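You operate a simulated robot arm through the tools that you are given. There is no shell and no other tool. Be economical: measure what you need, move in short steps, check, and stop when the job is done.

The job below is to be done with a simulated robot arm. You get a single attempt, and the scene is never put back.

TASK
Start the cycle that the wash card names and lock the buttons again.
Fine: free the key lock first; it goes back on once the wash runs.
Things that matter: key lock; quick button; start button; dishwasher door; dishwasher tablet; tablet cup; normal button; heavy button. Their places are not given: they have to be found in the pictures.

Only the result counts: the job must be done as asked and must still hold three seconds after the hand-in. Knocking over, shifting, dropping, spilling or breaking anything else fails it.

THE ROBOT
A 6-joint arm with a two-finger parallel gripper, fixed in place. Base frame: the origin is at the foot of the arm, x ahead of it, y to its left, z up. Units: cm, degrees, N and s.
With the tool pointing down near the work surface it reaches from about 44 to 86 cm from the base axis. Its first joint turns from -115.0 to 115.0 degrees. Payload 4.2 kg.
Tool frame: the origin (TCP) lies between the finger pads and is the grasp point; the fingertips stand 2.3 cm ahead of it; z points along the fingers, y is the line along which they close. Largest opening 9.4 cm; finger width 3.8, thickness 1; the body of the gripper, 5.4 by 9.6 cm, starts 3.9 cm behind the TCP.
Orientation is told as [roll, pitch, yaw] about the base's x, y, z axes, in that order, counted from this pose: with the fingers straight down and closing along the base's y, the tool's x points along the base's -x, its y along +y and its z along -z.

THE INTERFACE
- The arm moves only by the tool arm_command. Its argument "plan" is a list of rows, each a list of 3 entries, a list of its own where there are three numbers: the turn, a rotation vector about the base's x, y, z in degrees, then the shift along the base's x, y, z in cm, then the opening, from 0 (shut) to 1 (fully open). In form: [[[wx, wy, wz], [tx, ty, tz], hand], ...]. A call has 1 to 12 rows; each row shifts and turns the commanded pose from where the row before left it. Rows are played at 5 a second. More than 5 cm and 8.6 degrees between two rows, or a gripper value outside its range, and nothing of the call is played. Where a pose cannot be reached the arm comes as near as it can. A force on the tool above 90 N (or 10 N above the force at the start of the call, whichever is more), or a blocked arm, ends the call early, and 0.2 s more pass. The fingers move at their own pace (about 10.8 cm/s each) and stop on an object; they squeeze with about 25 N. The grip force told is the motor's: it shows also when the fingers shut on nothing. Time passes only in rows, and 0.2 s behind the last, so rows that do not move let the fingers close. The reply holds the time, the measured pose of the TCP, the force on the tool along the base axes, the opening and the grip force, in the units named above and with some noise, and new pictures: "pictures" is both (left out), scene, wrist or none.
- Cameras (640 x 400 px; columns grow to the right, rows downward): "scene" is fixed at [39.84, -50.06, 128.9]; the picture's right is [0.86, -0.51, 0.00], its down [-0.30, -0.52, -0.80] and it looks along [0.41, 0.69, -0.60] (base axes); focal length 332 px, centre (320, 200). "wrist" rides on the gripper at [-3.9, 0, -4.4] in the tool frame; the picture's right is [0.00, -1.00, 0.00], its down [0.97, 0.00, -0.24] and it looks along [0.24, 0.00, 0.97] (tool axes); focal length 218 px, centre (320, 200).
- lift_body(by): slides the trunk up (or, below 0, down) by that many cm; the arm rides with it, the base frame stays. It gives what a move gives, with no picture.
- point_at(camera, pixels): for up to 12 pixels [column, row] of the newest picture of that camera ("zoom" is the newest enlarged one), the place [x, y, z] in the base frame of the surface seen there, good to about 0.3 cm. It takes no simulated time.
- enlarge(camera, box): a new picture of the part [left, top, right, bottom] of that camera's present view, enlarged. It takes no simulated time.
- hand_in(): hands the job in; it is judged then, once.

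Work in short steps. Measure before you move; look again where a grasp or a placing could have gone wrong, and mend it. You have 80 turns and 150 pictures in all, those below and enlarged ones among them. Open the gripper and draw the arm clear of the work before you hand the job in, unless the task says otherwise; then end with one line.

The tools are called after "Emit:" as a command line: name --argument value ..., lists and objects as JSON in quotes. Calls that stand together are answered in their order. arm_command: Moves the arm, as the interface text tells. Its arguments: {"type":"object","properties":{"plan":{"type":"array","items":{"type":"array"}},"pictures":{"type":"string","enum":["both","scene","wrist","none"]}},"required":["plan"]} The other tools are called the same way: lift_body (by) slides the trunk up or down; point_at (camera, pixels) gives the place of the surface under pixels of a picture; enlarge (camera, box) takes an enlarged picture of a part of a camera's view; hand_in () hands the job in.

At the start:

```text
time: 0.0
tcp_pos: [48.77, 11.7, 96.45]
tcp_rot: [0.1, 0.1, 0.0]
force: [0.9, -0.9, 0.5]
opening: 9.39
gripper_force: 0.0
trunk travel left (down, up): [-55.0, 44.0]
```

scene: 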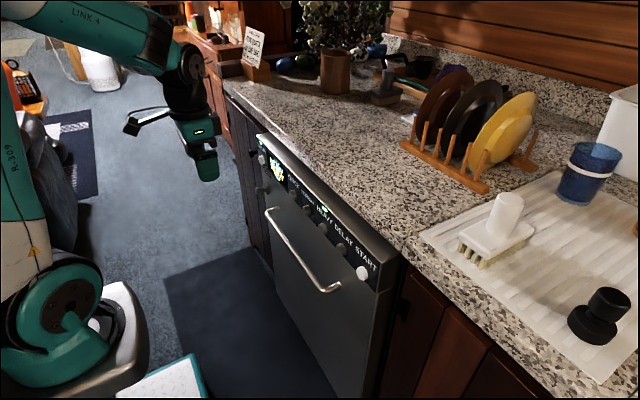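
wrist: 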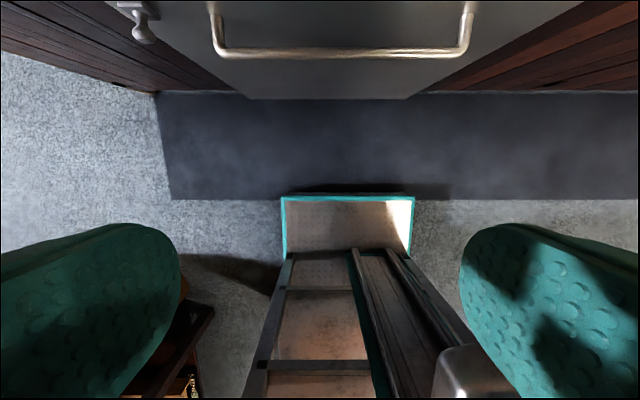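

The dishwasher's panel is around (320,220) and a card stands at (253,47). I enlarge both to read them.

Emit:
enlarge --camera "scene" --box '[240, 120, 400, 300]'

Emit:
enlarge --camera "scene" --box '[225, 15, 289, 85]'

```text
2.22 times, centred on (320, 210) of scene
```

zoom: 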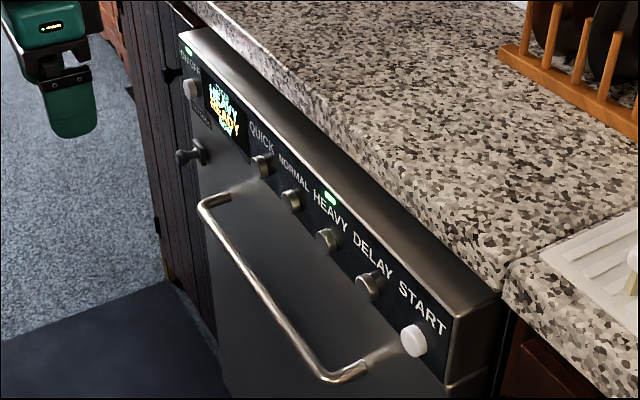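

```text
5.71 times, centred on (257, 50) of scene
```

zoom: 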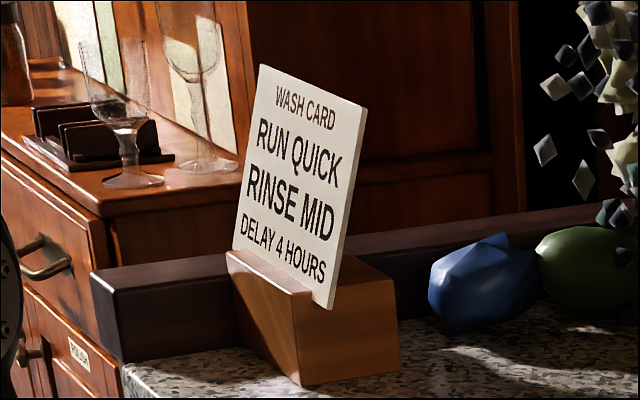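

The card says: run QUICK, rinse MID, delay 4 hours. I zoom closer to the panel to see the controls.

Emit:
enlarge --camera "scene" --box '[248, 128, 318, 208]'

Emit:
enlarge --camera "scene" --box '[300, 190, 400, 290]'

```text
5.00 times, centred on (283, 168) of scene
```

zoom: 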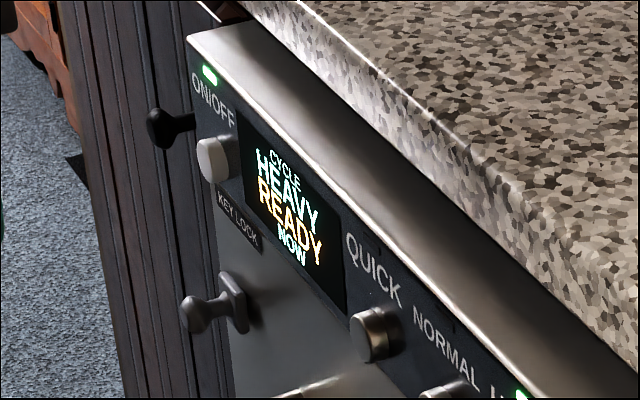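

```text
4.00 times, centred on (350, 240) of scene
```

zoom: 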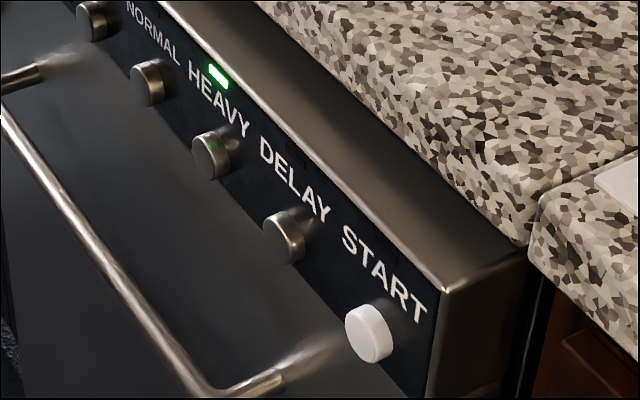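

The display shows HEAVY/READY/NOW. The key lock sits under its label near ON/OFF. I measure the start, delay, heavy, normal and quick buttons in the current zoom.

Emit:
point_at --camera "zoom" --pixels '[[362, 335], [280, 241], [205, 160], [145, 86], [88, 24], [300, 255], [400, 370], [240, 200], [460, 270], [200, 390], [60, 180]]'

Emit:
enlarge --camera "scene" --box '[248, 138, 298, 198]'

```text
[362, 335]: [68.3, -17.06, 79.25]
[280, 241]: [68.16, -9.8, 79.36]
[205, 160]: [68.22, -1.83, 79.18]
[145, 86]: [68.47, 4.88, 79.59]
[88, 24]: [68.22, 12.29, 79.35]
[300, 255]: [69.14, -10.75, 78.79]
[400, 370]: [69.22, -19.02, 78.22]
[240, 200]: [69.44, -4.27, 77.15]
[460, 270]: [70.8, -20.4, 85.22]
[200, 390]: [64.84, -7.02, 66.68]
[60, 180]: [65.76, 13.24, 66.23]
```

```text
6.67 times, centred on (273, 168) of scene
```

zoom: 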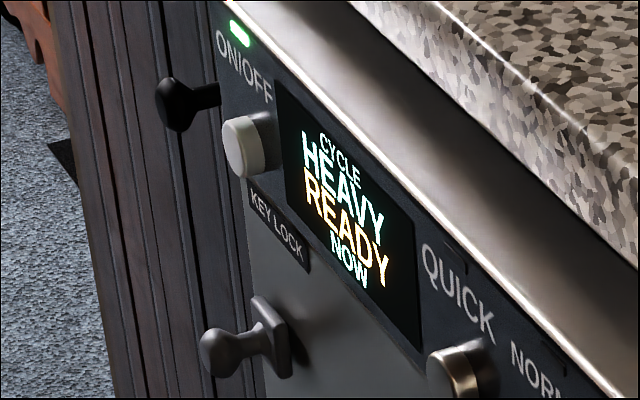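

The key lock seems to be a plate with a protruding knob. I measure its parts and look at it from the wrist camera.

Emit:
point_at --camera "zoom" --pixels '[[215, 350], [258, 335], [272, 310], [285, 360], [275, 225], [240, 145], [255, 300], [300, 370], [455, 370], [350, 380]]'

Emit:
enlarge --camera "wrist" --box '[80, 0, 240, 100]'

```text
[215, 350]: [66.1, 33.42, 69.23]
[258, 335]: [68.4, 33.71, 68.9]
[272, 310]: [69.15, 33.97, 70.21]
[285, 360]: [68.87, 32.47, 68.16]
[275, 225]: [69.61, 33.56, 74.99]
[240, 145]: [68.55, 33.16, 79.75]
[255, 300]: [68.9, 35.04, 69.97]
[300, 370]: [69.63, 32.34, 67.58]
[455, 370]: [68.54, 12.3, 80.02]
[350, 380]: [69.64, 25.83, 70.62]
```

```text
4.00 times, centred on (160, 50) of wrist
```

zoom: 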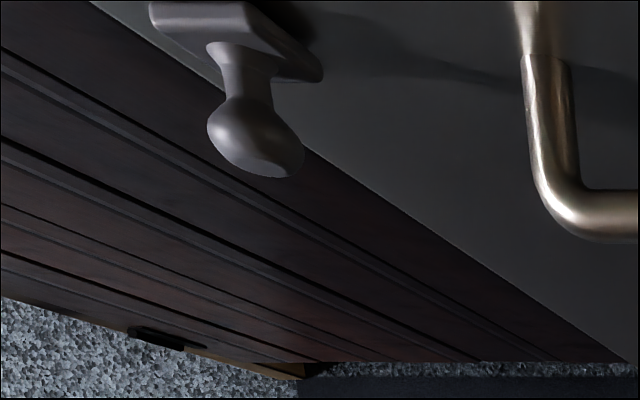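

The panel face is at x≈69 facing the robot, with button faces at x≈68.2, z≈79.4. I turn the tool to point along +x while moving gently forward and down, also closing the gripper.

Emit:
arm_command --plan '[[[0, -8.2, 0], [0.3, 0, -1], 0.5], [[0, -8.2, 0], [0.3, 0, -1], 0], [[0, -8.2, 0], [0.3, 0, -1], 0], [[0, -8.2, 0], [0.3, 0, -1], 0], [[0, -8.2, 0], [0.3, 0, -1], 0], [[0, -8.2, 0], [0.3, 0, -1], 0], [[0, -8.2, 0], [0.3, 0, -1], 0], [[0, -8.2, 0], [0.3, 0, -1], 0], [[0, -8.2, 0], [0.3, 0, -1], 0], [[0, -8.2, 0], [0.3, 0, -1], 0], [[0, -8, 0], [0.3, 0, -1], 0], [[0, 0, 0], [0, 0, 0], 0]]'

```text
time: 2.6
tcp_pos: [53.02, 14.02, 87.14]
tcp_rot: [0.4, -80.9, -2.0]
force: [0.7, -0.5, -0.2]
opening: 0.0
gripper_force: 24.9
out of reach, approached as far as the arm can: row 7, 8, 9, 10, 11
trunk travel left (down, up): [-55.0, 44.0]
```

scene: 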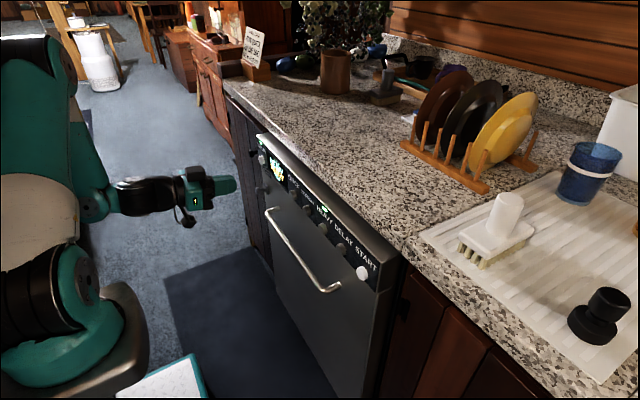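
wrist: 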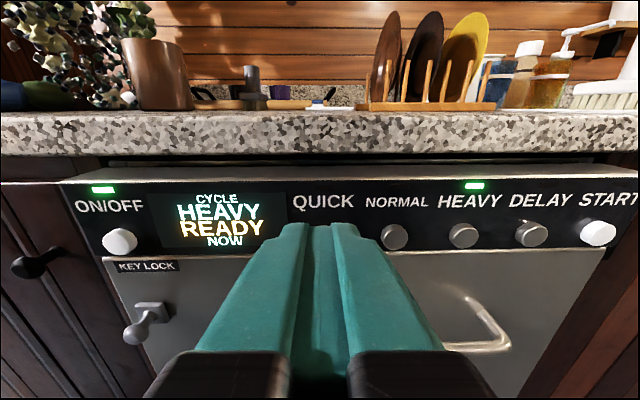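

The view is good; the lock is at (145,320) in wrist. I enlarge it.

Emit:
enlarge --camera "wrist" --box '[90, 250, 218, 350]'

Emit:
arm_command --plan '[[[0, 0, 0], [1, 3, 0], 0], [[0, 0, 0], [1, 3, 0], 0], [[0, 0, 0], [1, 3, 0], 0], [[0, 0, 0], [1, 3, 0], 0], [[0, 0, 0], [0, 3, 0], 0], [[0, 0, 0], [0, 0, 0], 0]]' --pictures "wrist"

```text
4.00 times, centred on (154, 300) of wrist
```

zoom: 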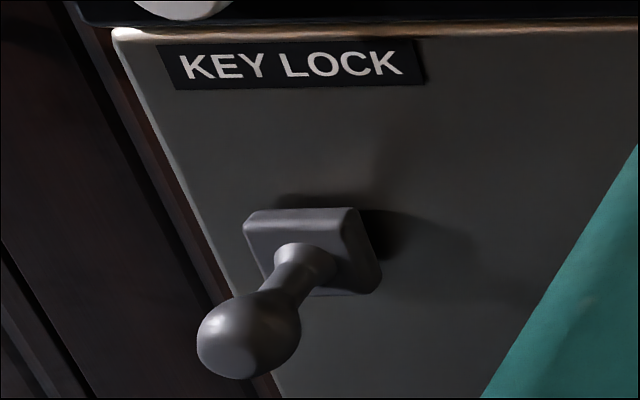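

```text
time: 4.0
tcp_pos: [56.5, 29.84, 87.15]
tcp_rot: [-0.4, -81.0, 0.0]
force: [-0.6, 0.3, 0.1]
opening: 0.0
gripper_force: 25.0
trunk travel left (down, up): [-55.0, 44.0]
```

wrist: 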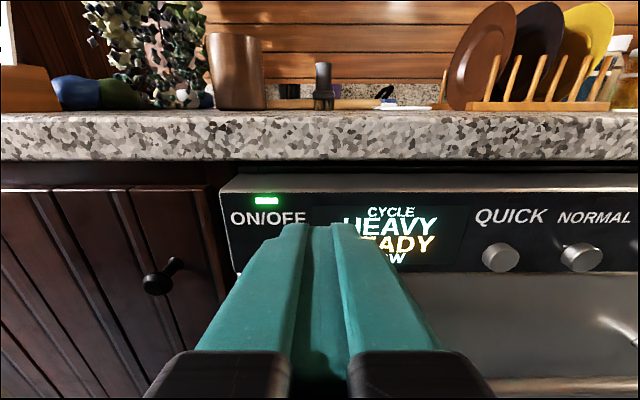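

I lower the tool to the lock's height, with the fingers open so the camera sees between them.

Emit:
arm_command --plan '[[[0, 0, 0], [0, 1.2, -3], 0.5], [[0, 0, 0], [0, 1.2, -3], 1], [[0, 0, 0], [0, 1.2, -3], 1], [[0, 0, 0], [0, 0, -3], 1], [[0, 0, 0], [0, 0, -3], 1], [[0, 0, 0], [0, 0, 0], 1], [[0, 0, 0], [0, 0, 0], 1]]' --pictures "wrist"

```text
time: 5.6
tcp_pos: [56.57, 33.37, 71.93]
tcp_rot: [-0.3, -80.9, -0.2]
force: [-0.6, 0.1, -0.2]
opening: 9.42
gripper_force: 0.1
trunk travel left (down, up): [-55.0, 44.0]
```

wrist: 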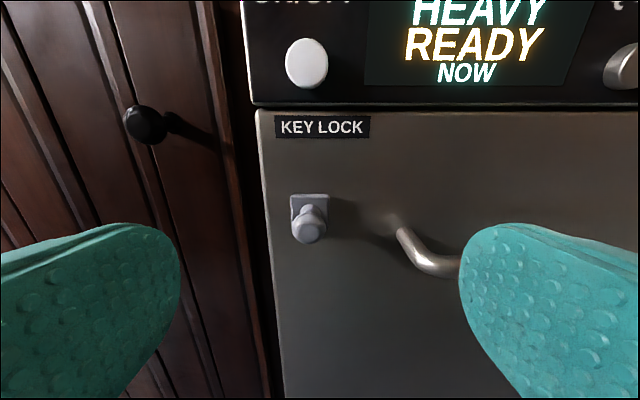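

I enlarge the lock and measure it.

Emit:
enlarge --camera "wrist" --box '[268, 180, 348, 250]'

Emit:
point_at --camera "wrist" --pixels '[[308, 230], [293, 198], [325, 198], [300, 210], [309, 207], [340, 220], [308, 180], [262, 220], [428, 260]]'

```text
5.71 times, centred on (308, 215) of wrist
```

zoom: 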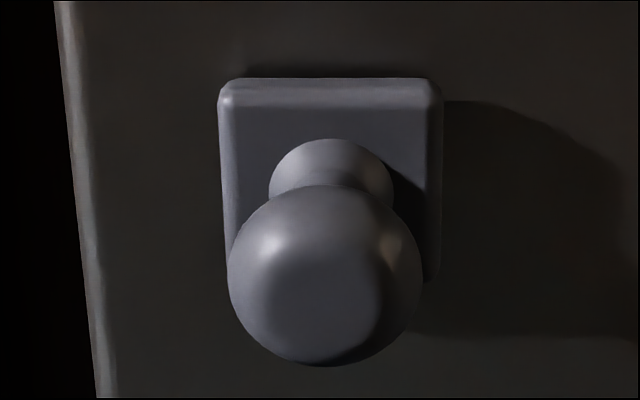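

```text
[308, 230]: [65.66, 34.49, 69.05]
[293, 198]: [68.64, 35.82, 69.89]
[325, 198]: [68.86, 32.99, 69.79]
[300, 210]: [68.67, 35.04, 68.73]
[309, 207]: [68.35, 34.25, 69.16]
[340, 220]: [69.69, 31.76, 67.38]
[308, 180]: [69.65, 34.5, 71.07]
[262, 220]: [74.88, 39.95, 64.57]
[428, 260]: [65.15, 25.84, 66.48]
```

Plate centre ≈ (69, 34.4, 68.6), knob tip at x≈65.6. I level the tool and align at y 34.4, z 68.8 first, staying back.

Emit:
arm_command --plan '[[[0, -4.5, 0], [1, 0.5, -1.5], 0.6], [[0, -4.5, 0], [1, 0.5, -1.5], 0.6], [[0, 0, 0], [0, 0, 0], 0.6]]' --pictures "wrist"

```text
time: 6.4
tcp_pos: [59.54, 35.08, 68.92]
tcp_rot: [-0.9, -89.4, 0.5]
force: [0.0, 0.0, 0.6]
opening: 5.66
gripper_force: 0.0
out of reach, approached as far as the arm can: row 2
trunk travel left (down, up): [-55.0, 44.0]
```

wrist: 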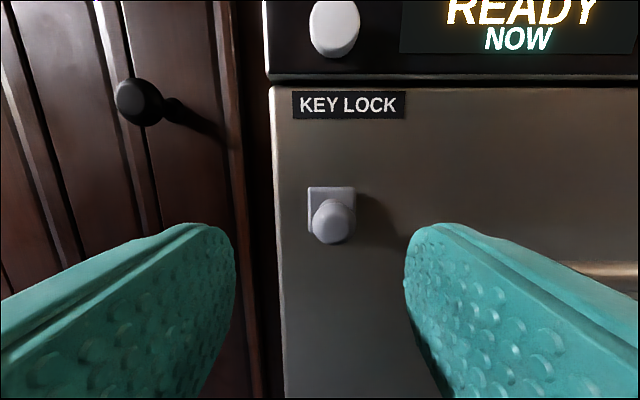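

I re-measure the knob and plate from this closer view.

Emit:
point_at --camera "wrist" --pixels '[[333, 222], [310, 192], [353, 192], [312, 228], [353, 205], [318, 222], [350, 222], [333, 242]]'

Emit:
arm_command --plan '[[[0, 0, 0], [2, -0.6, 0], 0.6], [[0, 0, 0], [2, 0, 0], 0.6], [[0, 0, 0], [0, 0, 0], 0.6]]' --pictures "wrist"

```text
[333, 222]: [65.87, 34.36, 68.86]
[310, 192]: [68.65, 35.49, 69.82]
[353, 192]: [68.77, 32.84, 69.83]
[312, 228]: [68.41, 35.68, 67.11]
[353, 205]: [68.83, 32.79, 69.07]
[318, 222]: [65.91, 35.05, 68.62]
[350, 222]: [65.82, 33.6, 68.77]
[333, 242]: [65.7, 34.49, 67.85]
```

```text
time: 7.2
tcp_pos: [63.51, 34.43, 69.05]
tcp_rot: [4.7, -89.9, -5.3]
force: [0.8, -0.2, 0.3]
opening: 5.65
gripper_force: 0.0
trunk travel left (down, up): [-55.0, 44.0]
```

wrist: 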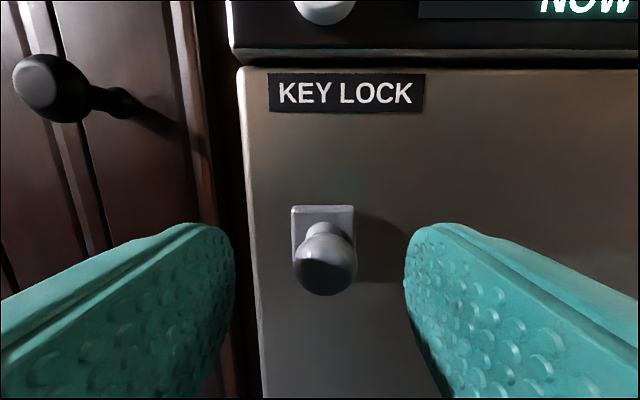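

The knob is between the fingers. I advance 2.2 cm and close on the knob.

Emit:
arm_command --plan '[[[0, 0, 0], [1.1, 0, -0.2], 0.6], [[0, 0, 0], [1.1, 0, -0.2], 0.6], [[0, 0, 0], [0, 0, 0], 0.4], [[0, 0, 0], [0, 0, 0], 0.2], [[0, 0, 0], [0, 0, 0], 0.2]]' --pictures "wrist"

```text
time: 8.4
tcp_pos: [65.59, 34.23, 68.73]
tcp_rot: [-14.5, -89.8, 14.0]
force: [-4.8, -11.8, 0.8]
opening: 2.68
gripper_force: 45.5
trunk travel left (down, up): [-55.0, 44.0]
```

wrist: 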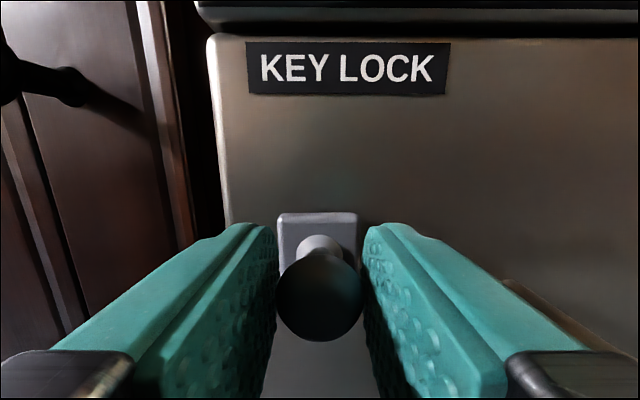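

Gripped (opening 2.68). I probe gently: first 0.6 cm up.

Emit:
arm_command --plan '[[[0, 0, 0], [0, 0, 0.3], 0.2], [[0, 0, 0], [0, 0, 0.3], 0.2]]' --pictures "wrist"

```text
time: 9.0
tcp_pos: [65.69, 34.09, 69.17]
tcp_rot: [2.1, -89.7, -2.7]
force: [1.3, -12.3, -0.9]
opening: 2.68
gripper_force: 45.0
trunk travel left (down, up): [-55.0, 44.0]
```

wrist: 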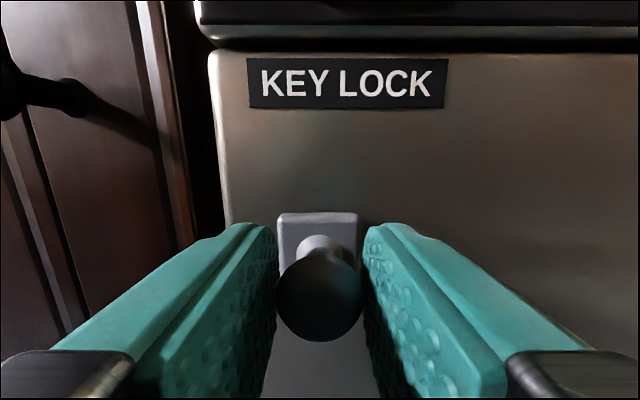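

The plate moved up with the gripper at almost no force: it's a vertical slide. I keep sliding up.

Emit:
arm_command --plan '[[[0, 0, 0], [0, 0.1, 0.5], 0.2], [[0, 0, 0], [0, 0.1, 0.5], 0.2], [[0, 0, 0], [0, 0, 0.5], 0.2], [[0, 0, 0], [0, 0, 0], 0.2]]' --pictures "both"

```text
time: 10.0
tcp_pos: [65.6, 34.13, 70.76]
tcp_rot: [-27.2, -89.8, 26.3]
force: [3.2, -47.9, -0.5]
opening: 2.69
gripper_force: 44.8
trunk travel left (down, up): [-55.0, 44.0]
```

scene: 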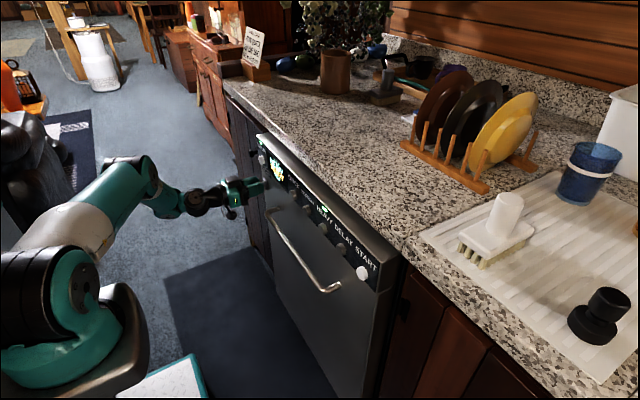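
wrist: 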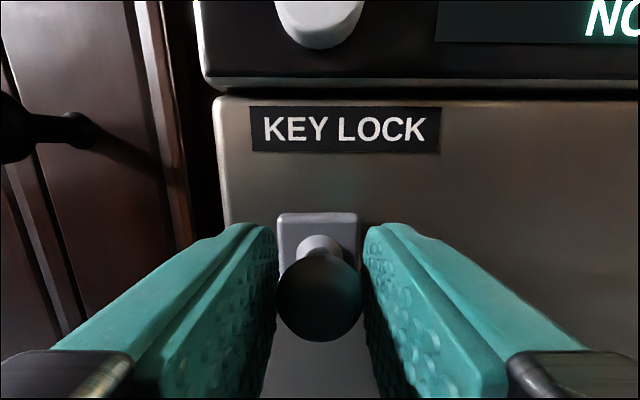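

It slides up; the side force is -48 N in y, so I relax y by -0.3 and keep sliding up.

Emit:
arm_command --plan '[[[0, 0, 0], [0, -0.3, 0], 0.2], [[0, 0, 0], [0, 0, 0.5], 0.2], [[0, 0, 0], [0, 0, 0.5], 0.2], [[0, 0, 0], [0, 0, 0], 0.2]]' --pictures "wrist"

Emit:
enlarge --camera "scene" --box '[248, 128, 318, 208]'

```text
time: 11.0
tcp_pos: [65.48, 34.22, 71.71]
tcp_rot: [22.6, -89.8, -23.1]
force: [-1.9, -26.6, -0.7]
opening: 2.7
gripper_force: 45.2
trunk travel left (down, up): [-55.0, 44.0]
```

wrist: 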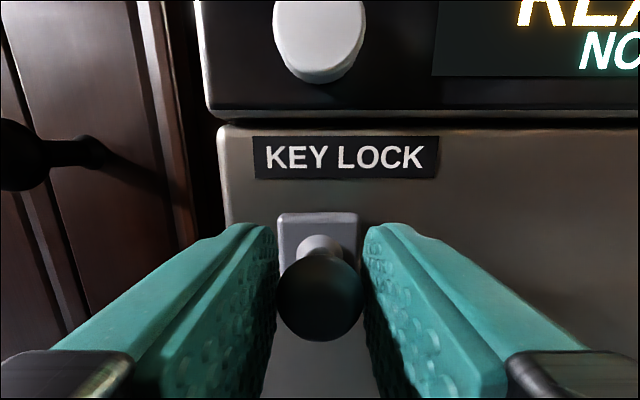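

```text
5.00 times, centred on (283, 168) of scene
```

zoom: 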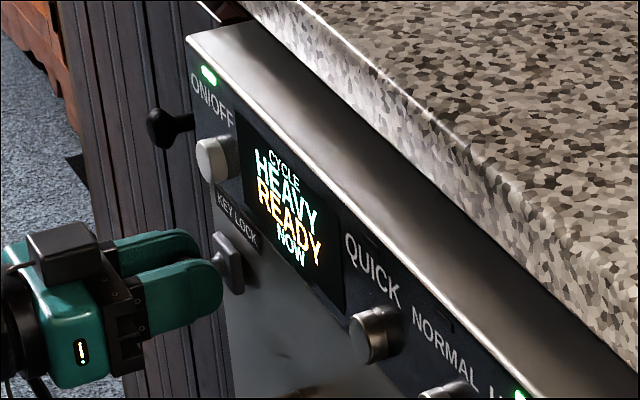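

Still free at z=71.7. I slide further in small steps until it stops.

Emit:
arm_command --plan '[[[0, 0, 0], [0, -0.2, 0.4], 0.2], [[0, 0, 0], [0, 0, 0.4], 0.2], [[0, 0, 0], [0, 0, 0.4], 0.2], [[0, 0, 0], [0, 0, 0], 0.2]]' --pictures "wrist"

```text
time: 12.0
tcp_pos: [65.54, 34.16, 72.39]
tcp_rot: [-4.6, -89.2, 4.4]
force: [1.8, 6.2, -36.2]
opening: 2.7
gripper_force: 44.5
trunk travel left (down, up): [-55.0, 44.0]
```

wrist: 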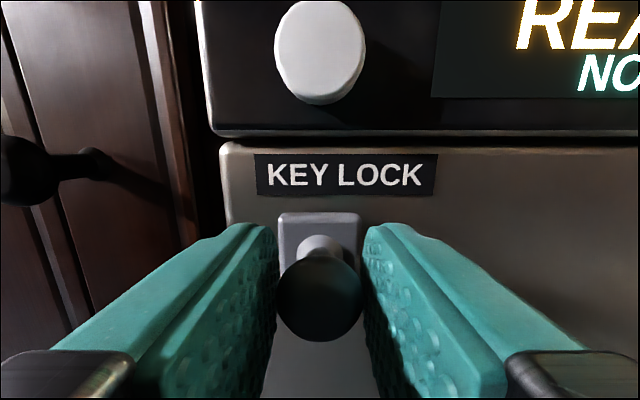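

End stop reached (36 N at z≈72.4). I relax, open, and back off straight along -x.

Emit:
arm_command --plan '[[[0, 0, 0], [0, 0, -0.35], 0.2], [[0, 0, 0], [0, 0, 0], 0.5], [[0, 0, 0], [0, 0, 0], 0.6], [[0, 0, 0], [-3, 0, 0], 0.6], [[0, 0, 0], [-4, 0, 0], 0.6], [[0, 0, 0], [-1, 0, 0], 0.3], [[0, 0, 0], [0, 0, 0], 0]]' --pictures "both"

```text
time: 13.6
tcp_pos: [59.46, 35.39, 72.42]
tcp_rot: [1.1, -89.3, -1.5]
force: [0.2, -0.8, 0.5]
opening: 0.0
gripper_force: 24.5
out of reach, approached as far as the arm can: row 5, 6
trunk travel left (down, up): [-55.0, 44.0]
```

scene: 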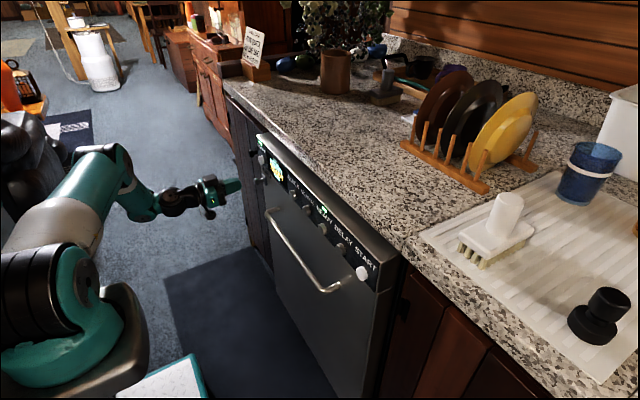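
wrist: 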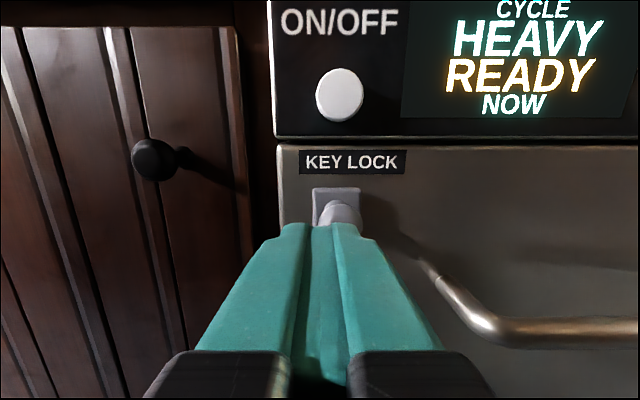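

The slider stays up. Now I rise to button height and traverse toward QUICK at y≈12.3.

Emit:
arm_command --plan '[[[0, 0, 0], [0, 0, 3], 0], [[0, 0, 0], [0, -2, 3], 0], [[0, 0, 0], [0, -4, 1], 0], [[0, 0, 0], [0, -4, 0], 0], [[0, 0, 0], [0, -4, 0], 0], [[0, 0, 0], [0, -4, 0], 0], [[0, 0, 0], [0, -4, 0], 0], [[0, 0, 0], [0, -1, 0], 0], [[0, 0, 0], [0, 0, 0], 0]]' --pictures "wrist"

```text
time: 15.2
tcp_pos: [67.15, 23.01, 81.71]
tcp_rot: [-10.8, -88.9, 12.7]
force: [-55.2, 10.7, 1.9]
opening: 0.0
gripper_force: 24.6
out of reach, approached as far as the arm can: row 2, 3, 4, 5, 6, 7
trunk travel left (down, up): [-55.0, 44.0]
stopped in row 7: the force on the tool passed its limit (the readings are from after the stop); the commanded pose is now the measured one
```

wrist: 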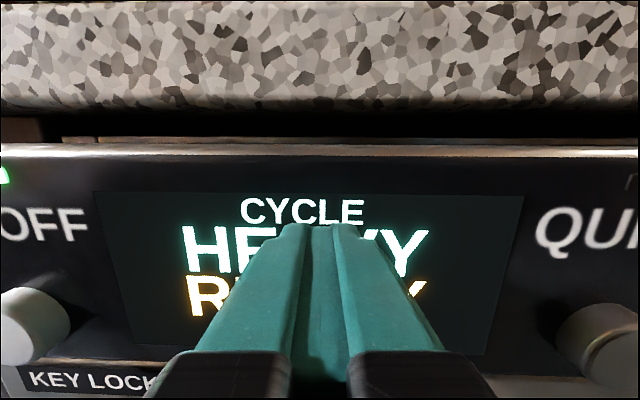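

The arm couldn't hold x at this posture and drifted forward onto the display glass. I back away with a single small step and look.

Emit:
arm_command --plan '[[[0, 0, 0], [-2, 0, 0], 0], [[0, 0, 0], [-2, 0, 0], 0], [[0, 0, 0], [0, 0, 0], 0]]' --pictures "both"

```text
time: 16.0
tcp_pos: [64.77, 24.05, 82.16]
tcp_rot: [-2.3, -87.9, 3.7]
force: [-0.4, -0.4, 0.0]
opening: 0.0
gripper_force: 25.0
out of reach, approached as far as the arm can: row 1, 2
trunk travel left (down, up): [-55.0, 44.0]
```

scene: 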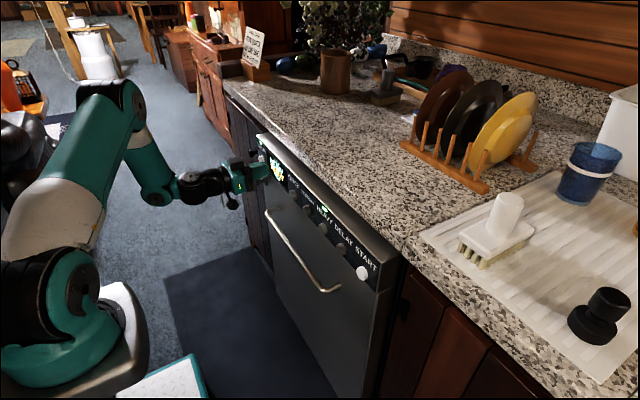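
wrist: 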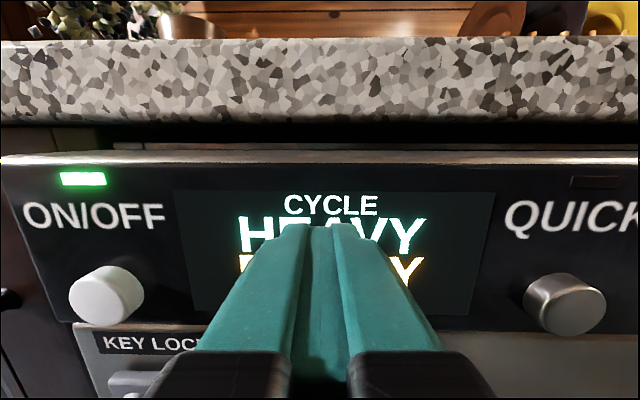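

Nothing changed on the panel. The exactly level pitch seems to be what's out of reach, so I tilt back to about -76° while retreating.

Emit:
arm_command --plan '[[[0, 6, 0], [-1, 0, 0], 0], [[0, 6, 0], [-1, 0, 0], 0], [[0, 0, 0], [-2, 0, 0], 0], [[0, 0, 0], [-1, 0, 0], 0], [[0, 0, 0], [0, 0, 0], 0]]' --pictures "none"

```text
time: 17.2
tcp_pos: [59.85, 23.8, 82.16]
tcp_rot: [0.9, -76.6, 0.5]
force: [0.2, -0.4, 0.5]
opening: 0.02
gripper_force: 24.8
trunk travel left (down, up): [-55.0, 44.0]
```

The arm obeys exactly at this tilt. Now I traverse toward QUICK (y≈12.3) and come down slightly.

Emit:
arm_command --plan '[[[0, 0, 0], [0, -3, 0], 0], [[0, 0, 0], [0, -3, 0], 0], [[0, 0, 0], [0, -3, 0], 0], [[0, 0, 0], [0, -2.5, 0], 0], [[0, 0, 0], [0, 0, 0], 0]]' --pictures "wrist"

```text
time: 18.4
tcp_pos: [59.99, 12.47, 82.18]
tcp_rot: [1.0, -76.6, 0.4]
force: [0.9, 0.1, -0.1]
opening: 0.0
gripper_force: 24.8
trunk travel left (down, up): [-55.0, 44.0]
```

wrist: 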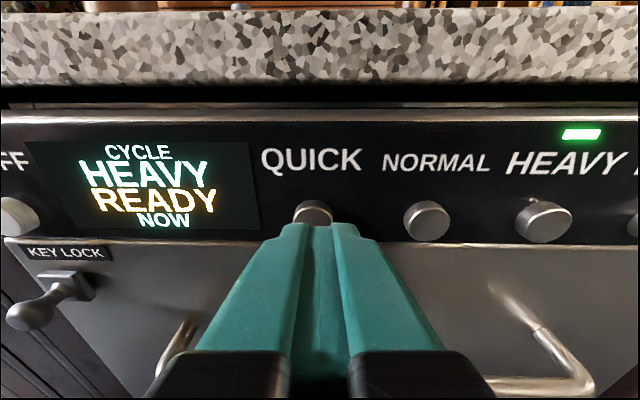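

Emit:
point_at --camera "wrist" --pixels '[[313, 208], [313, 215], [322, 210], [428, 222], [545, 224], [300, 190]]'

```text
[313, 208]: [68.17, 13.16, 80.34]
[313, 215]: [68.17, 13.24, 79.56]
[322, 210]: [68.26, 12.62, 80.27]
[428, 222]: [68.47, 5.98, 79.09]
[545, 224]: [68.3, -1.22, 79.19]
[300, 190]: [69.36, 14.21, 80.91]
```

QUICK's centre is about (68.2, 12.9, 79.5). I line up at y 12.9, z≈79.4 and approach to x≈64.5.

Emit:
arm_command --plan '[[[0, 0, 0], [0, 0.45, -2.7], 0], [[0, 0, 0], [2.5, 0, 0], 0], [[0, 0, 0], [2, 0, 0], 0], [[0, 0, 0], [0, 0, 0], 0]]' --pictures "wrist"

```text
time: 19.4
tcp_pos: [64.44, 12.91, 79.44]
tcp_rot: [1.0, -76.6, 0.5]
force: [-0.1, 0.3, -0.9]
opening: 0.0
gripper_force: 25.1
trunk travel left (down, up): [-55.0, 44.0]
```

wrist: 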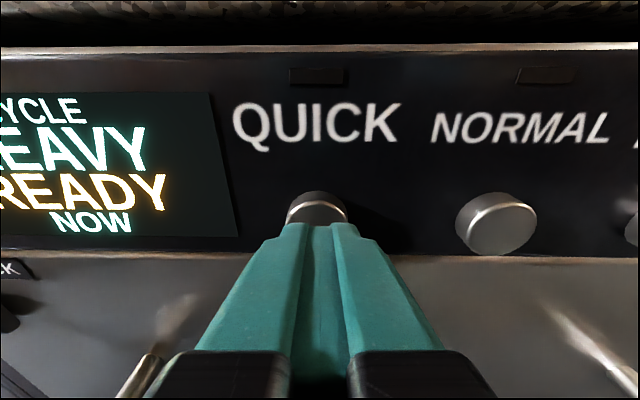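

Aligned on QUICK. I press in small steps.

Emit:
arm_command --plan '[[[0, 0, 0], [0.5, 0, 0], 0], [[0, 0, 0], [0.5, 0, 0], 0], [[0, 0, 0], [0.4, 0, 0], 0], [[0, 0, 0], [0, 0, 0], 0]]' --pictures "wrist"

```text
time: 20.4
tcp_pos: [65.76, 12.96, 79.35]
tcp_rot: [1.0, -76.6, 0.4]
force: [0.8, 0.6, -0.5]
opening: 0.0
gripper_force: 24.9
trunk travel left (down, up): [-55.0, 44.0]
```

wrist: 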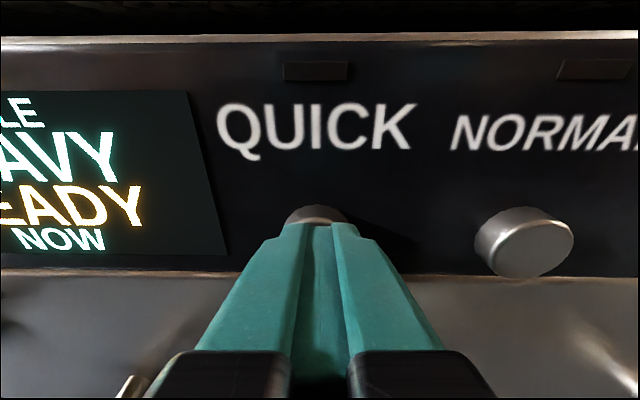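

No contact yet; I keep pressing.

Emit:
arm_command --plan '[[[0, 0, 0], [0.3, 0, 0], 0], [[0, 0, 0], [0.3, 0, 0], 0], [[0, 0, 0], [0, 0, 0], 0]]' --pictures "wrist"

```text
time: 21.2
tcp_pos: [66.37, 12.92, 79.35]
tcp_rot: [0.9, -76.5, 0.4]
force: [-4.2, 0.9, -1.3]
opening: 0.01
gripper_force: 24.6
trunk travel left (down, up): [-55.0, 44.0]
```

wrist: 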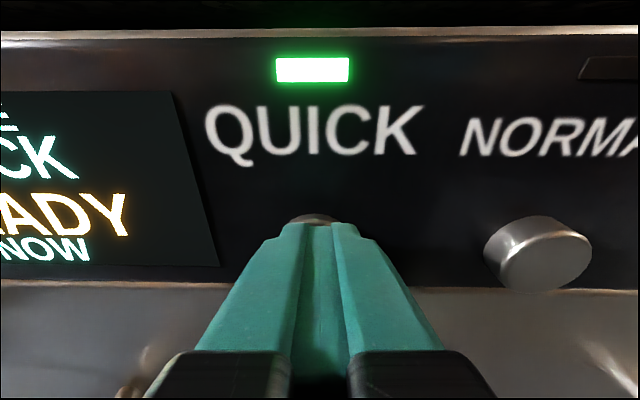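

QUICK lit up and the display changed. I back off and traverse toward START (y≈-16.7), keeping clear of the other buttons.

Emit:
arm_command --plan '[[[0, 0, 0], [-2.5, 0, 0], 0], [[0, 0, 0], [-3, 0, 0], 0], [[0, 0, 0], [0, -4, 0], 0], [[0, 0, 0], [0, -4, 0], 0], [[0, 0, 0], [0, -4, 0], 0], [[0, 0, 0], [0, -4, 0], 0], [[0, 0, 0], [0, -4, 0], 0], [[0, 0, 0], [0, -4, 0], 0], [[0, 0, 0], [0, -4, 0], 0], [[0, 0, 0], [0, -1.5, 0], 0], [[0, 0, 0], [0, 0, 0], 0]]' --pictures "both"

```text
time: 22.6
tcp_pos: [66.7, 4.56, 83.32]
tcp_rot: [1.1, -75.5, 2.9]
force: [-45.7, 23.7, 8.1]
opening: 0.01
gripper_force: 25.0
out of reach, approached as far as the arm can: row 3, 4, 5, 6, 7
trunk travel left (down, up): [-55.0, 44.0]
stopped in row 7: the force on the tool passed its limit (the readings are from after the stop); the commanded pose is now the measured one
```

scene: 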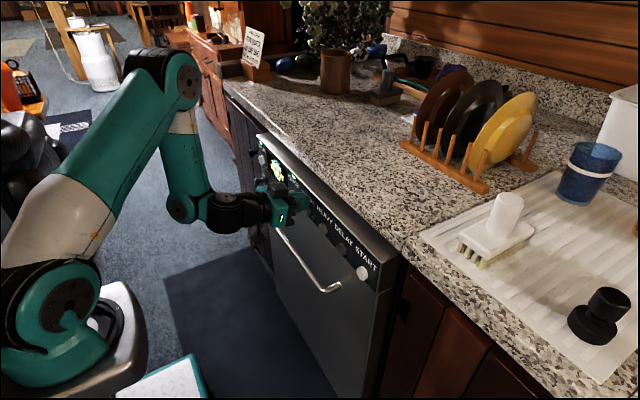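
wrist: 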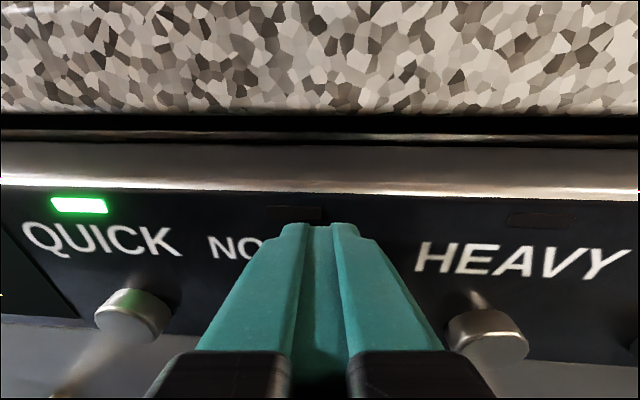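

The arm again couldn't hold its posture on retracting, and the fingers touched the panel's upper part, with only QUICK still lit. I retreat with a tilt so the wrist has more room.

Emit:
arm_command --plan '[[[0, 6, 0], [-1.5, 0, 0], 0], [[0, 6, 0], [-1.5, 0, 0], 0], [[0, 0, 0], [-1.5, 0, 0.5], 0], [[0, 0, 0], [0, 0, 0], 0]]' --pictures "wrist"

```text
time: 23.6
tcp_pos: [62.59, 4.04, 83.78]
tcp_rot: [2.4, -63.4, 1.2]
force: [-0.7, 0.9, -0.4]
opening: 0.0
gripper_force: 24.9
trunk travel left (down, up): [-55.0, 44.0]
```

wrist: 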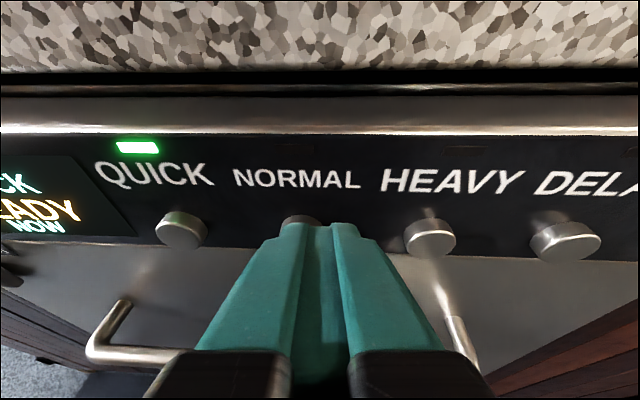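

Clear and only QUICK lit. I retreat 4 cm more and see if it follows.

Emit:
arm_command --plan '[[[0, 0, 0], [-2, 0, 0], 0], [[0, 0, 0], [-2, 0, 0], 0], [[0, 0, 0], [0, 0, 0], 0]]' --pictures "none"

```text
time: 24.4
tcp_pos: [60.85, 5.5, 83.46]
tcp_rot: [2.3, -63.5, 1.1]
force: [0.2, 0.1, 0.1]
opening: 0.02
gripper_force: 25.3
out of reach, approached as far as the arm can: row 1, 2
trunk travel left (down, up): [-55.0, 44.0]
```

Reach improves when the arm is relatively higher, so I'll raise the tool with the arm, retract, then lower the trunk.

Emit:
arm_command --plan '[[[0, 0, 0], [0, 0, 3], 0], [[0, 0, 0], [0, 0, 3], 0], [[0, 0, 0], [-1, 0, 3], 0], [[0, 0, 0], [-2, 0, 3], 0], [[0, 0, 0], [-2, 0, 3], 0], [[0, 0, 0], [0, 0, 0], 0]]' --pictures "none"

```text
time: 25.8
tcp_pos: [57.12, 6.32, 99.02]
tcp_rot: [2.3, -63.4, 1.2]
force: [-0.5, 0.5, 0.3]
opening: 0.01
gripper_force: 25.1
out of reach, approached as far as the arm can: row 3, 4, 5
trunk travel left (down, up): [-55.0, 44.0]
```

Emit:
lift_body --by -16

```text
time: 27.6
tcp_pos: [57.18, 6.3, 83.01]
tcp_rot: [2.3, -63.4, 1.2]
force: [-1.0, 0.2, 0.2]
opening: 0.0
gripper_force: 24.8
trunk travel left (down, up): [-39.0, 60.0]
```

Now I test mobility: up 8 and tilting back toward level by 8°.

Emit:
arm_command --plan '[[[0, 0, 0], [0, 0, 4], 0], [[0, 0, 0], [0, 0, 4], 0], [[0, -4, 0], [0, 0, 0], 0], [[0, -4, 0], [0, 0, 0], 0], [[0, 0, 0], [0, 0, 4], 0], [[0, 0, 0], [0, 0, 0], 0]]' --pictures "none"

Emit:
lift_body --by -12

```text
time: 29.1
tcp_pos: [57.02, 6.43, 94.93]
tcp_rot: [1.8, -71.3, 1.5]
force: [0.1, 0.4, -0.2]
opening: 0.0
gripper_force: 25.2
trunk travel left (down, up): [-39.0, 60.0]
```

```text
time: 30.6
tcp_pos: [57.06, 6.45, 82.93]
tcp_rot: [1.7, -71.4, 1.5]
force: [0.7, 1.1, -0.3]
opening: 0.01
gripper_force: 24.2
trunk travel left (down, up): [-27.0, 72.0]
```

No reach trouble now. I traverse in a short chunk toward START.

Emit:
arm_command --plan '[[[0, 0, 0], [0, -3, 0], 0], [[0, 0, 0], [0, -3, 0], 0], [[0, 0, 0], [0, 0, 0], 0]]' --pictures "none"

```text
time: 31.4
tcp_pos: [57.14, 0.54, 82.88]
tcp_rot: [1.6, -71.4, 1.7]
force: [0.2, 0.3, 0.4]
opening: 0.0
gripper_force: 24.9
trunk travel left (down, up): [-27.0, 72.0]
```

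Tracking well. I continue to y≈-16.5.

Emit:
arm_command --plan '[[[0, 0, 0], [0, -3, 0], 0], [[0, 0, 0], [0, -3, 0], 0], [[0, 0, 0], [0, -3, 0], 0], [[0, 0, 0], [0, -3, 0], 0], [[0, 0, 0], [0, -3, 0], 0], [[0, 0, 0], [0, -2, 0], 0], [[0, 0, 0], [0, 0, 0], 0]]' --pictures "both"

```text
time: 33.0
tcp_pos: [59.81, -15.44, 81.34]
tcp_rot: [1.8, -71.4, 1.6]
force: [0.1, 0.9, -0.3]
opening: 0.0
gripper_force: 24.7
out of reach, approached as far as the arm can: row 1, 2, 3
trunk travel left (down, up): [-27.0, 72.0]
```

scene: 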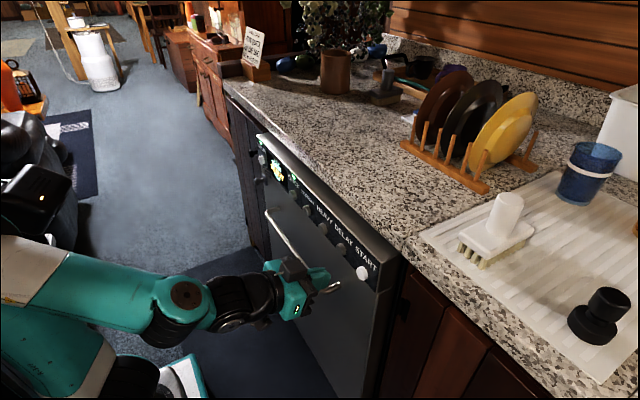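
wrist: 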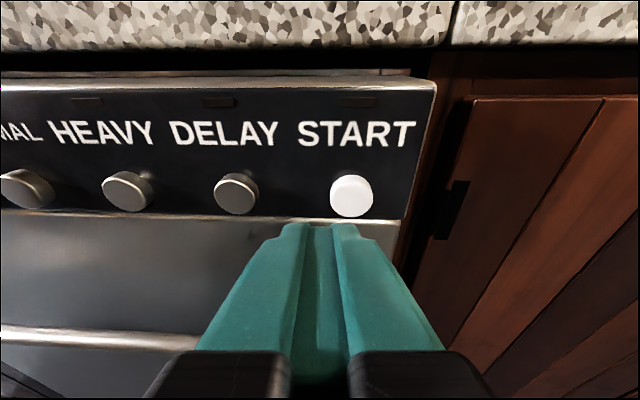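

The START button appears at (351,195). I measure it.

Emit:
point_at --camera "wrist" --pixels '[[351, 195], [337, 195], [366, 195], [351, 182], [351, 210], [237, 194]]'

```text
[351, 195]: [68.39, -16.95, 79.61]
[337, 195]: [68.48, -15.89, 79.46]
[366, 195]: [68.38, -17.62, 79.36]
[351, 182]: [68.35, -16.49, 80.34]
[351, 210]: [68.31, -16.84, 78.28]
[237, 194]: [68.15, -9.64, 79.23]
```

START centre ≈ (68.35, -16.7, 79.4). I align and approach to x≈64.3.

Emit:
arm_command --plan '[[[0, 0, 0], [1, -1.25, -2], 0], [[0, 0, 0], [1.8, 0, 0], 0], [[0, 0, 0], [1.7, 0, 0], 0], [[0, 0, 0], [0, 0, 0], 0]]' --pictures "wrist"

```text
time: 34.0
tcp_pos: [64.25, -16.65, 79.36]
tcp_rot: [1.9, -71.4, 1.5]
force: [0.3, -0.9, -0.7]
opening: 0.0
gripper_force: 24.6
trunk travel left (down, up): [-27.0, 72.0]
```

wrist: 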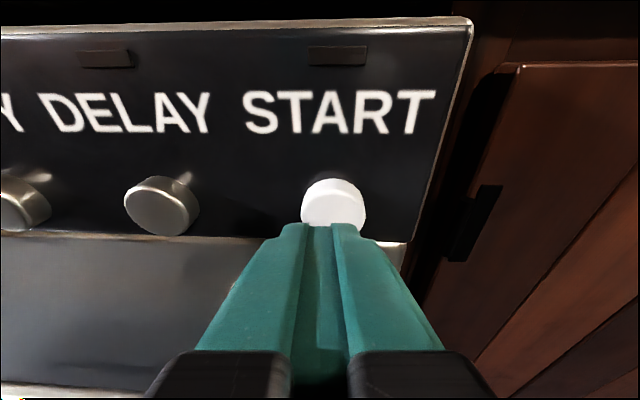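

Well aligned; I shift slightly right/up and press in small steps.

Emit:
arm_command --plan '[[[0, 0, 0], [0.7, -0.2, 0.2], 0], [[0, 0, 0], [0.6, 0, 0], 0], [[0, 0, 0], [0.4, 0, 0], 0], [[0, 0, 0], [0.3, 0, 0], 0], [[0, 0, 0], [0, 0, 0], 0]]' --pictures "wrist"

```text
time: 35.1
tcp_pos: [66.3, -16.79, 79.63]
tcp_rot: [1.9, -71.4, 1.4]
force: [-4.3, 0.1, -1.5]
opening: 0.02
gripper_force: 24.9
trunk travel left (down, up): [-27.0, 72.0]
```

wrist: 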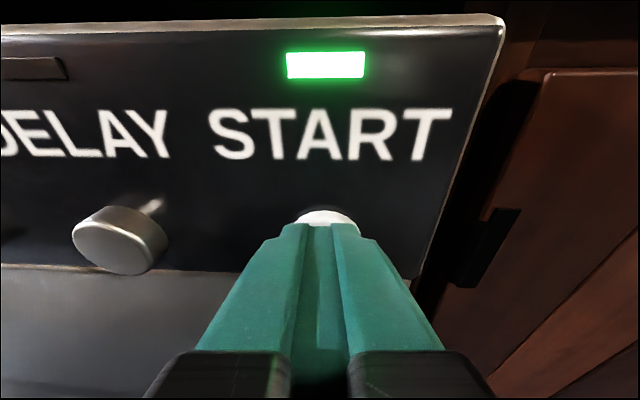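

START is lit. I back off in -x only, in small steps.

Emit:
arm_command --plan '[[[0, 0, 0], [-2, 0, 0], 0], [[0, 0, 0], [-2, 0, 0], 0], [[0, 0, 0], [-2, 0.5, 1], 0], [[0, 0, 0], [0, 0, 0], 0]]' --pictures "both"

Emit:
enlarge --camera "scene" --box '[240, 120, 400, 300]'

```text
time: 36.1
tcp_pos: [60.29, -16.26, 80.42]
tcp_rot: [1.7, -71.4, 1.6]
force: [0.4, -0.9, 0.7]
opening: 0.0
gripper_force: 24.9
trunk travel left (down, up): [-27.0, 72.0]
```

scene: 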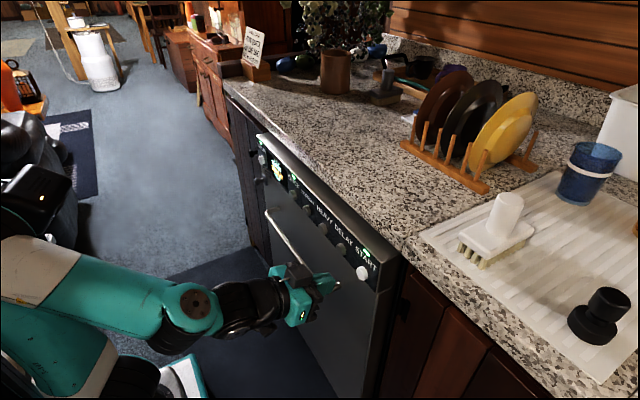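
wrist: 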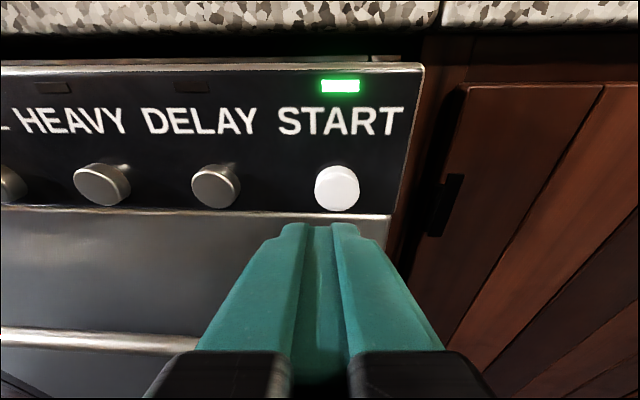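

```text
2.22 times, centred on (320, 210) of scene
```

zoom: 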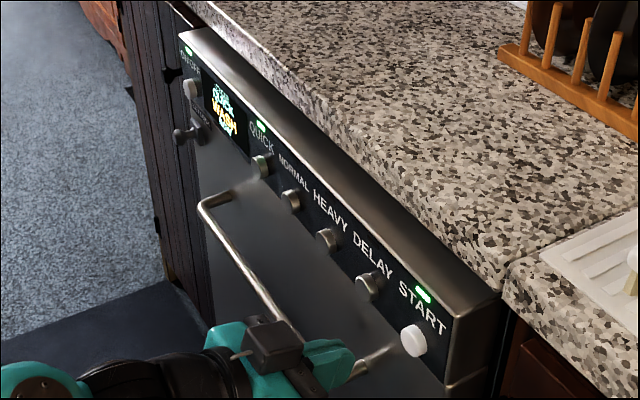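

QUICK WASH is running. Now back toward the lock: I traverse in +y in chunks, a bit raised.

Emit:
arm_command --plan '[[[0, 0, 0], [0, 0, 3], 0], [[0, 0, 0], [0, 3, 2], 0], [[0, 0, 0], [0, 3, 0], 0], [[0, 0, 0], [0, 3, 0], 0], [[0, 0, 0], [0, 3, 0], 0], [[0, 0, 0], [0, 0, 0], 0]]' --pictures "none"

```text
time: 37.5
tcp_pos: [61.38, -4.45, 85.04]
tcp_rot: [1.9, -71.4, 1.4]
force: [0.4, -0.7, 0.2]
opening: 0.02
gripper_force: 24.7
out of reach, approached as far as the arm can: row 2, 3
trunk travel left (down, up): [-27.0, 72.0]
```

Emit:
arm_command --plan '[[[0, 0, 0], [0, 3, 0], 0], [[0, 0, 0], [0, 3, 0], 0], [[0, 0, 0], [0, 3, 0], 0], [[0, 0, 0], [0, 3, 0], 0], [[0, 0, 0], [0, 0, 0], 0]]' --pictures "none"

```text
time: 38.8
tcp_pos: [61.7, 7.47, 84.75]
tcp_rot: [1.8, -71.4, 1.5]
force: [0.3, -0.7, 0.0]
opening: 0.0
gripper_force: 24.8
trunk travel left (down, up): [-27.0, 72.0]
```

Good tracking. I continue to y≈28, easing back to x≈59.

Emit:
arm_command --plan '[[[0, 0, 0], [0, 3, 0], 0], [[0, 0, 0], [0, 3, 0], 0], [[0, 0, 0], [0, 3, 0], 0], [[0, 0, 0], [0, 3, 0], 0], [[0, 0, 0], [-1, 3, 0], 0], [[0, 0, 0], [-1, 3, 0], 0], [[0, 0, 0], [-1, 3, 0], 0], [[0, 0, 0], [0, 3, 0], 0], [[0, 0, 0], [0, 0, 0], 0]]' --pictures "wrist"

```text
time: 40.8
tcp_pos: [58.51, 31.22, 85.08]
tcp_rot: [1.8, -71.5, 1.6]
force: [-0.6, 0.3, -0.2]
opening: 0.0
gripper_force: 24.8
trunk travel left (down, up): [-27.0, 72.0]
```

wrist: 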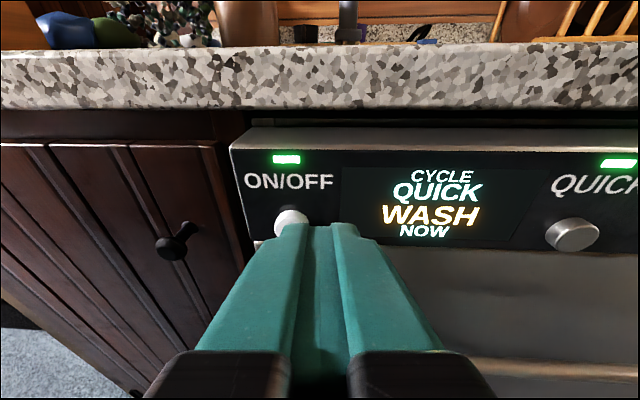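

QUICK / WASH / NOW. I descend to the lock with the fingers opened to 0.6.

Emit:
arm_command --plan '[[[0, 0, 0], [0, 1.5, -3], 0.6], [[0, 0, 0], [0, 1.6, -3], 0.6], [[0, 0, 0], [0, 0, -3], 0.6], [[0, 0, 0], [0, 0, -3], 0.6], [[0, 0, 0], [0, 0, 0], 0.6]]' --pictures "wrist"

```text
time: 42.0
tcp_pos: [58.42, 34.24, 72.93]
tcp_rot: [1.8, -71.4, 1.6]
force: [0.6, -0.2, 0.0]
opening: 5.63
gripper_force: 0.1
trunk travel left (down, up): [-27.0, 72.0]
```

wrist: 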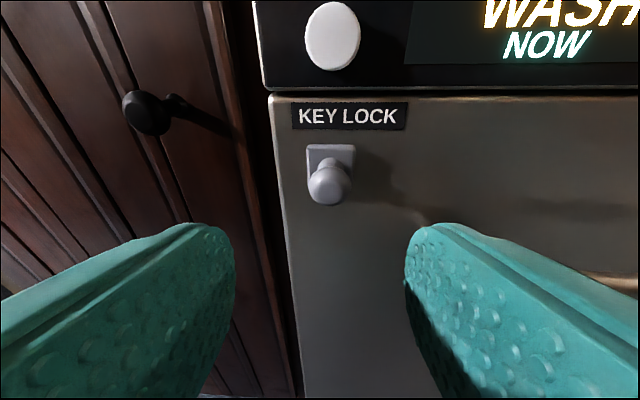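

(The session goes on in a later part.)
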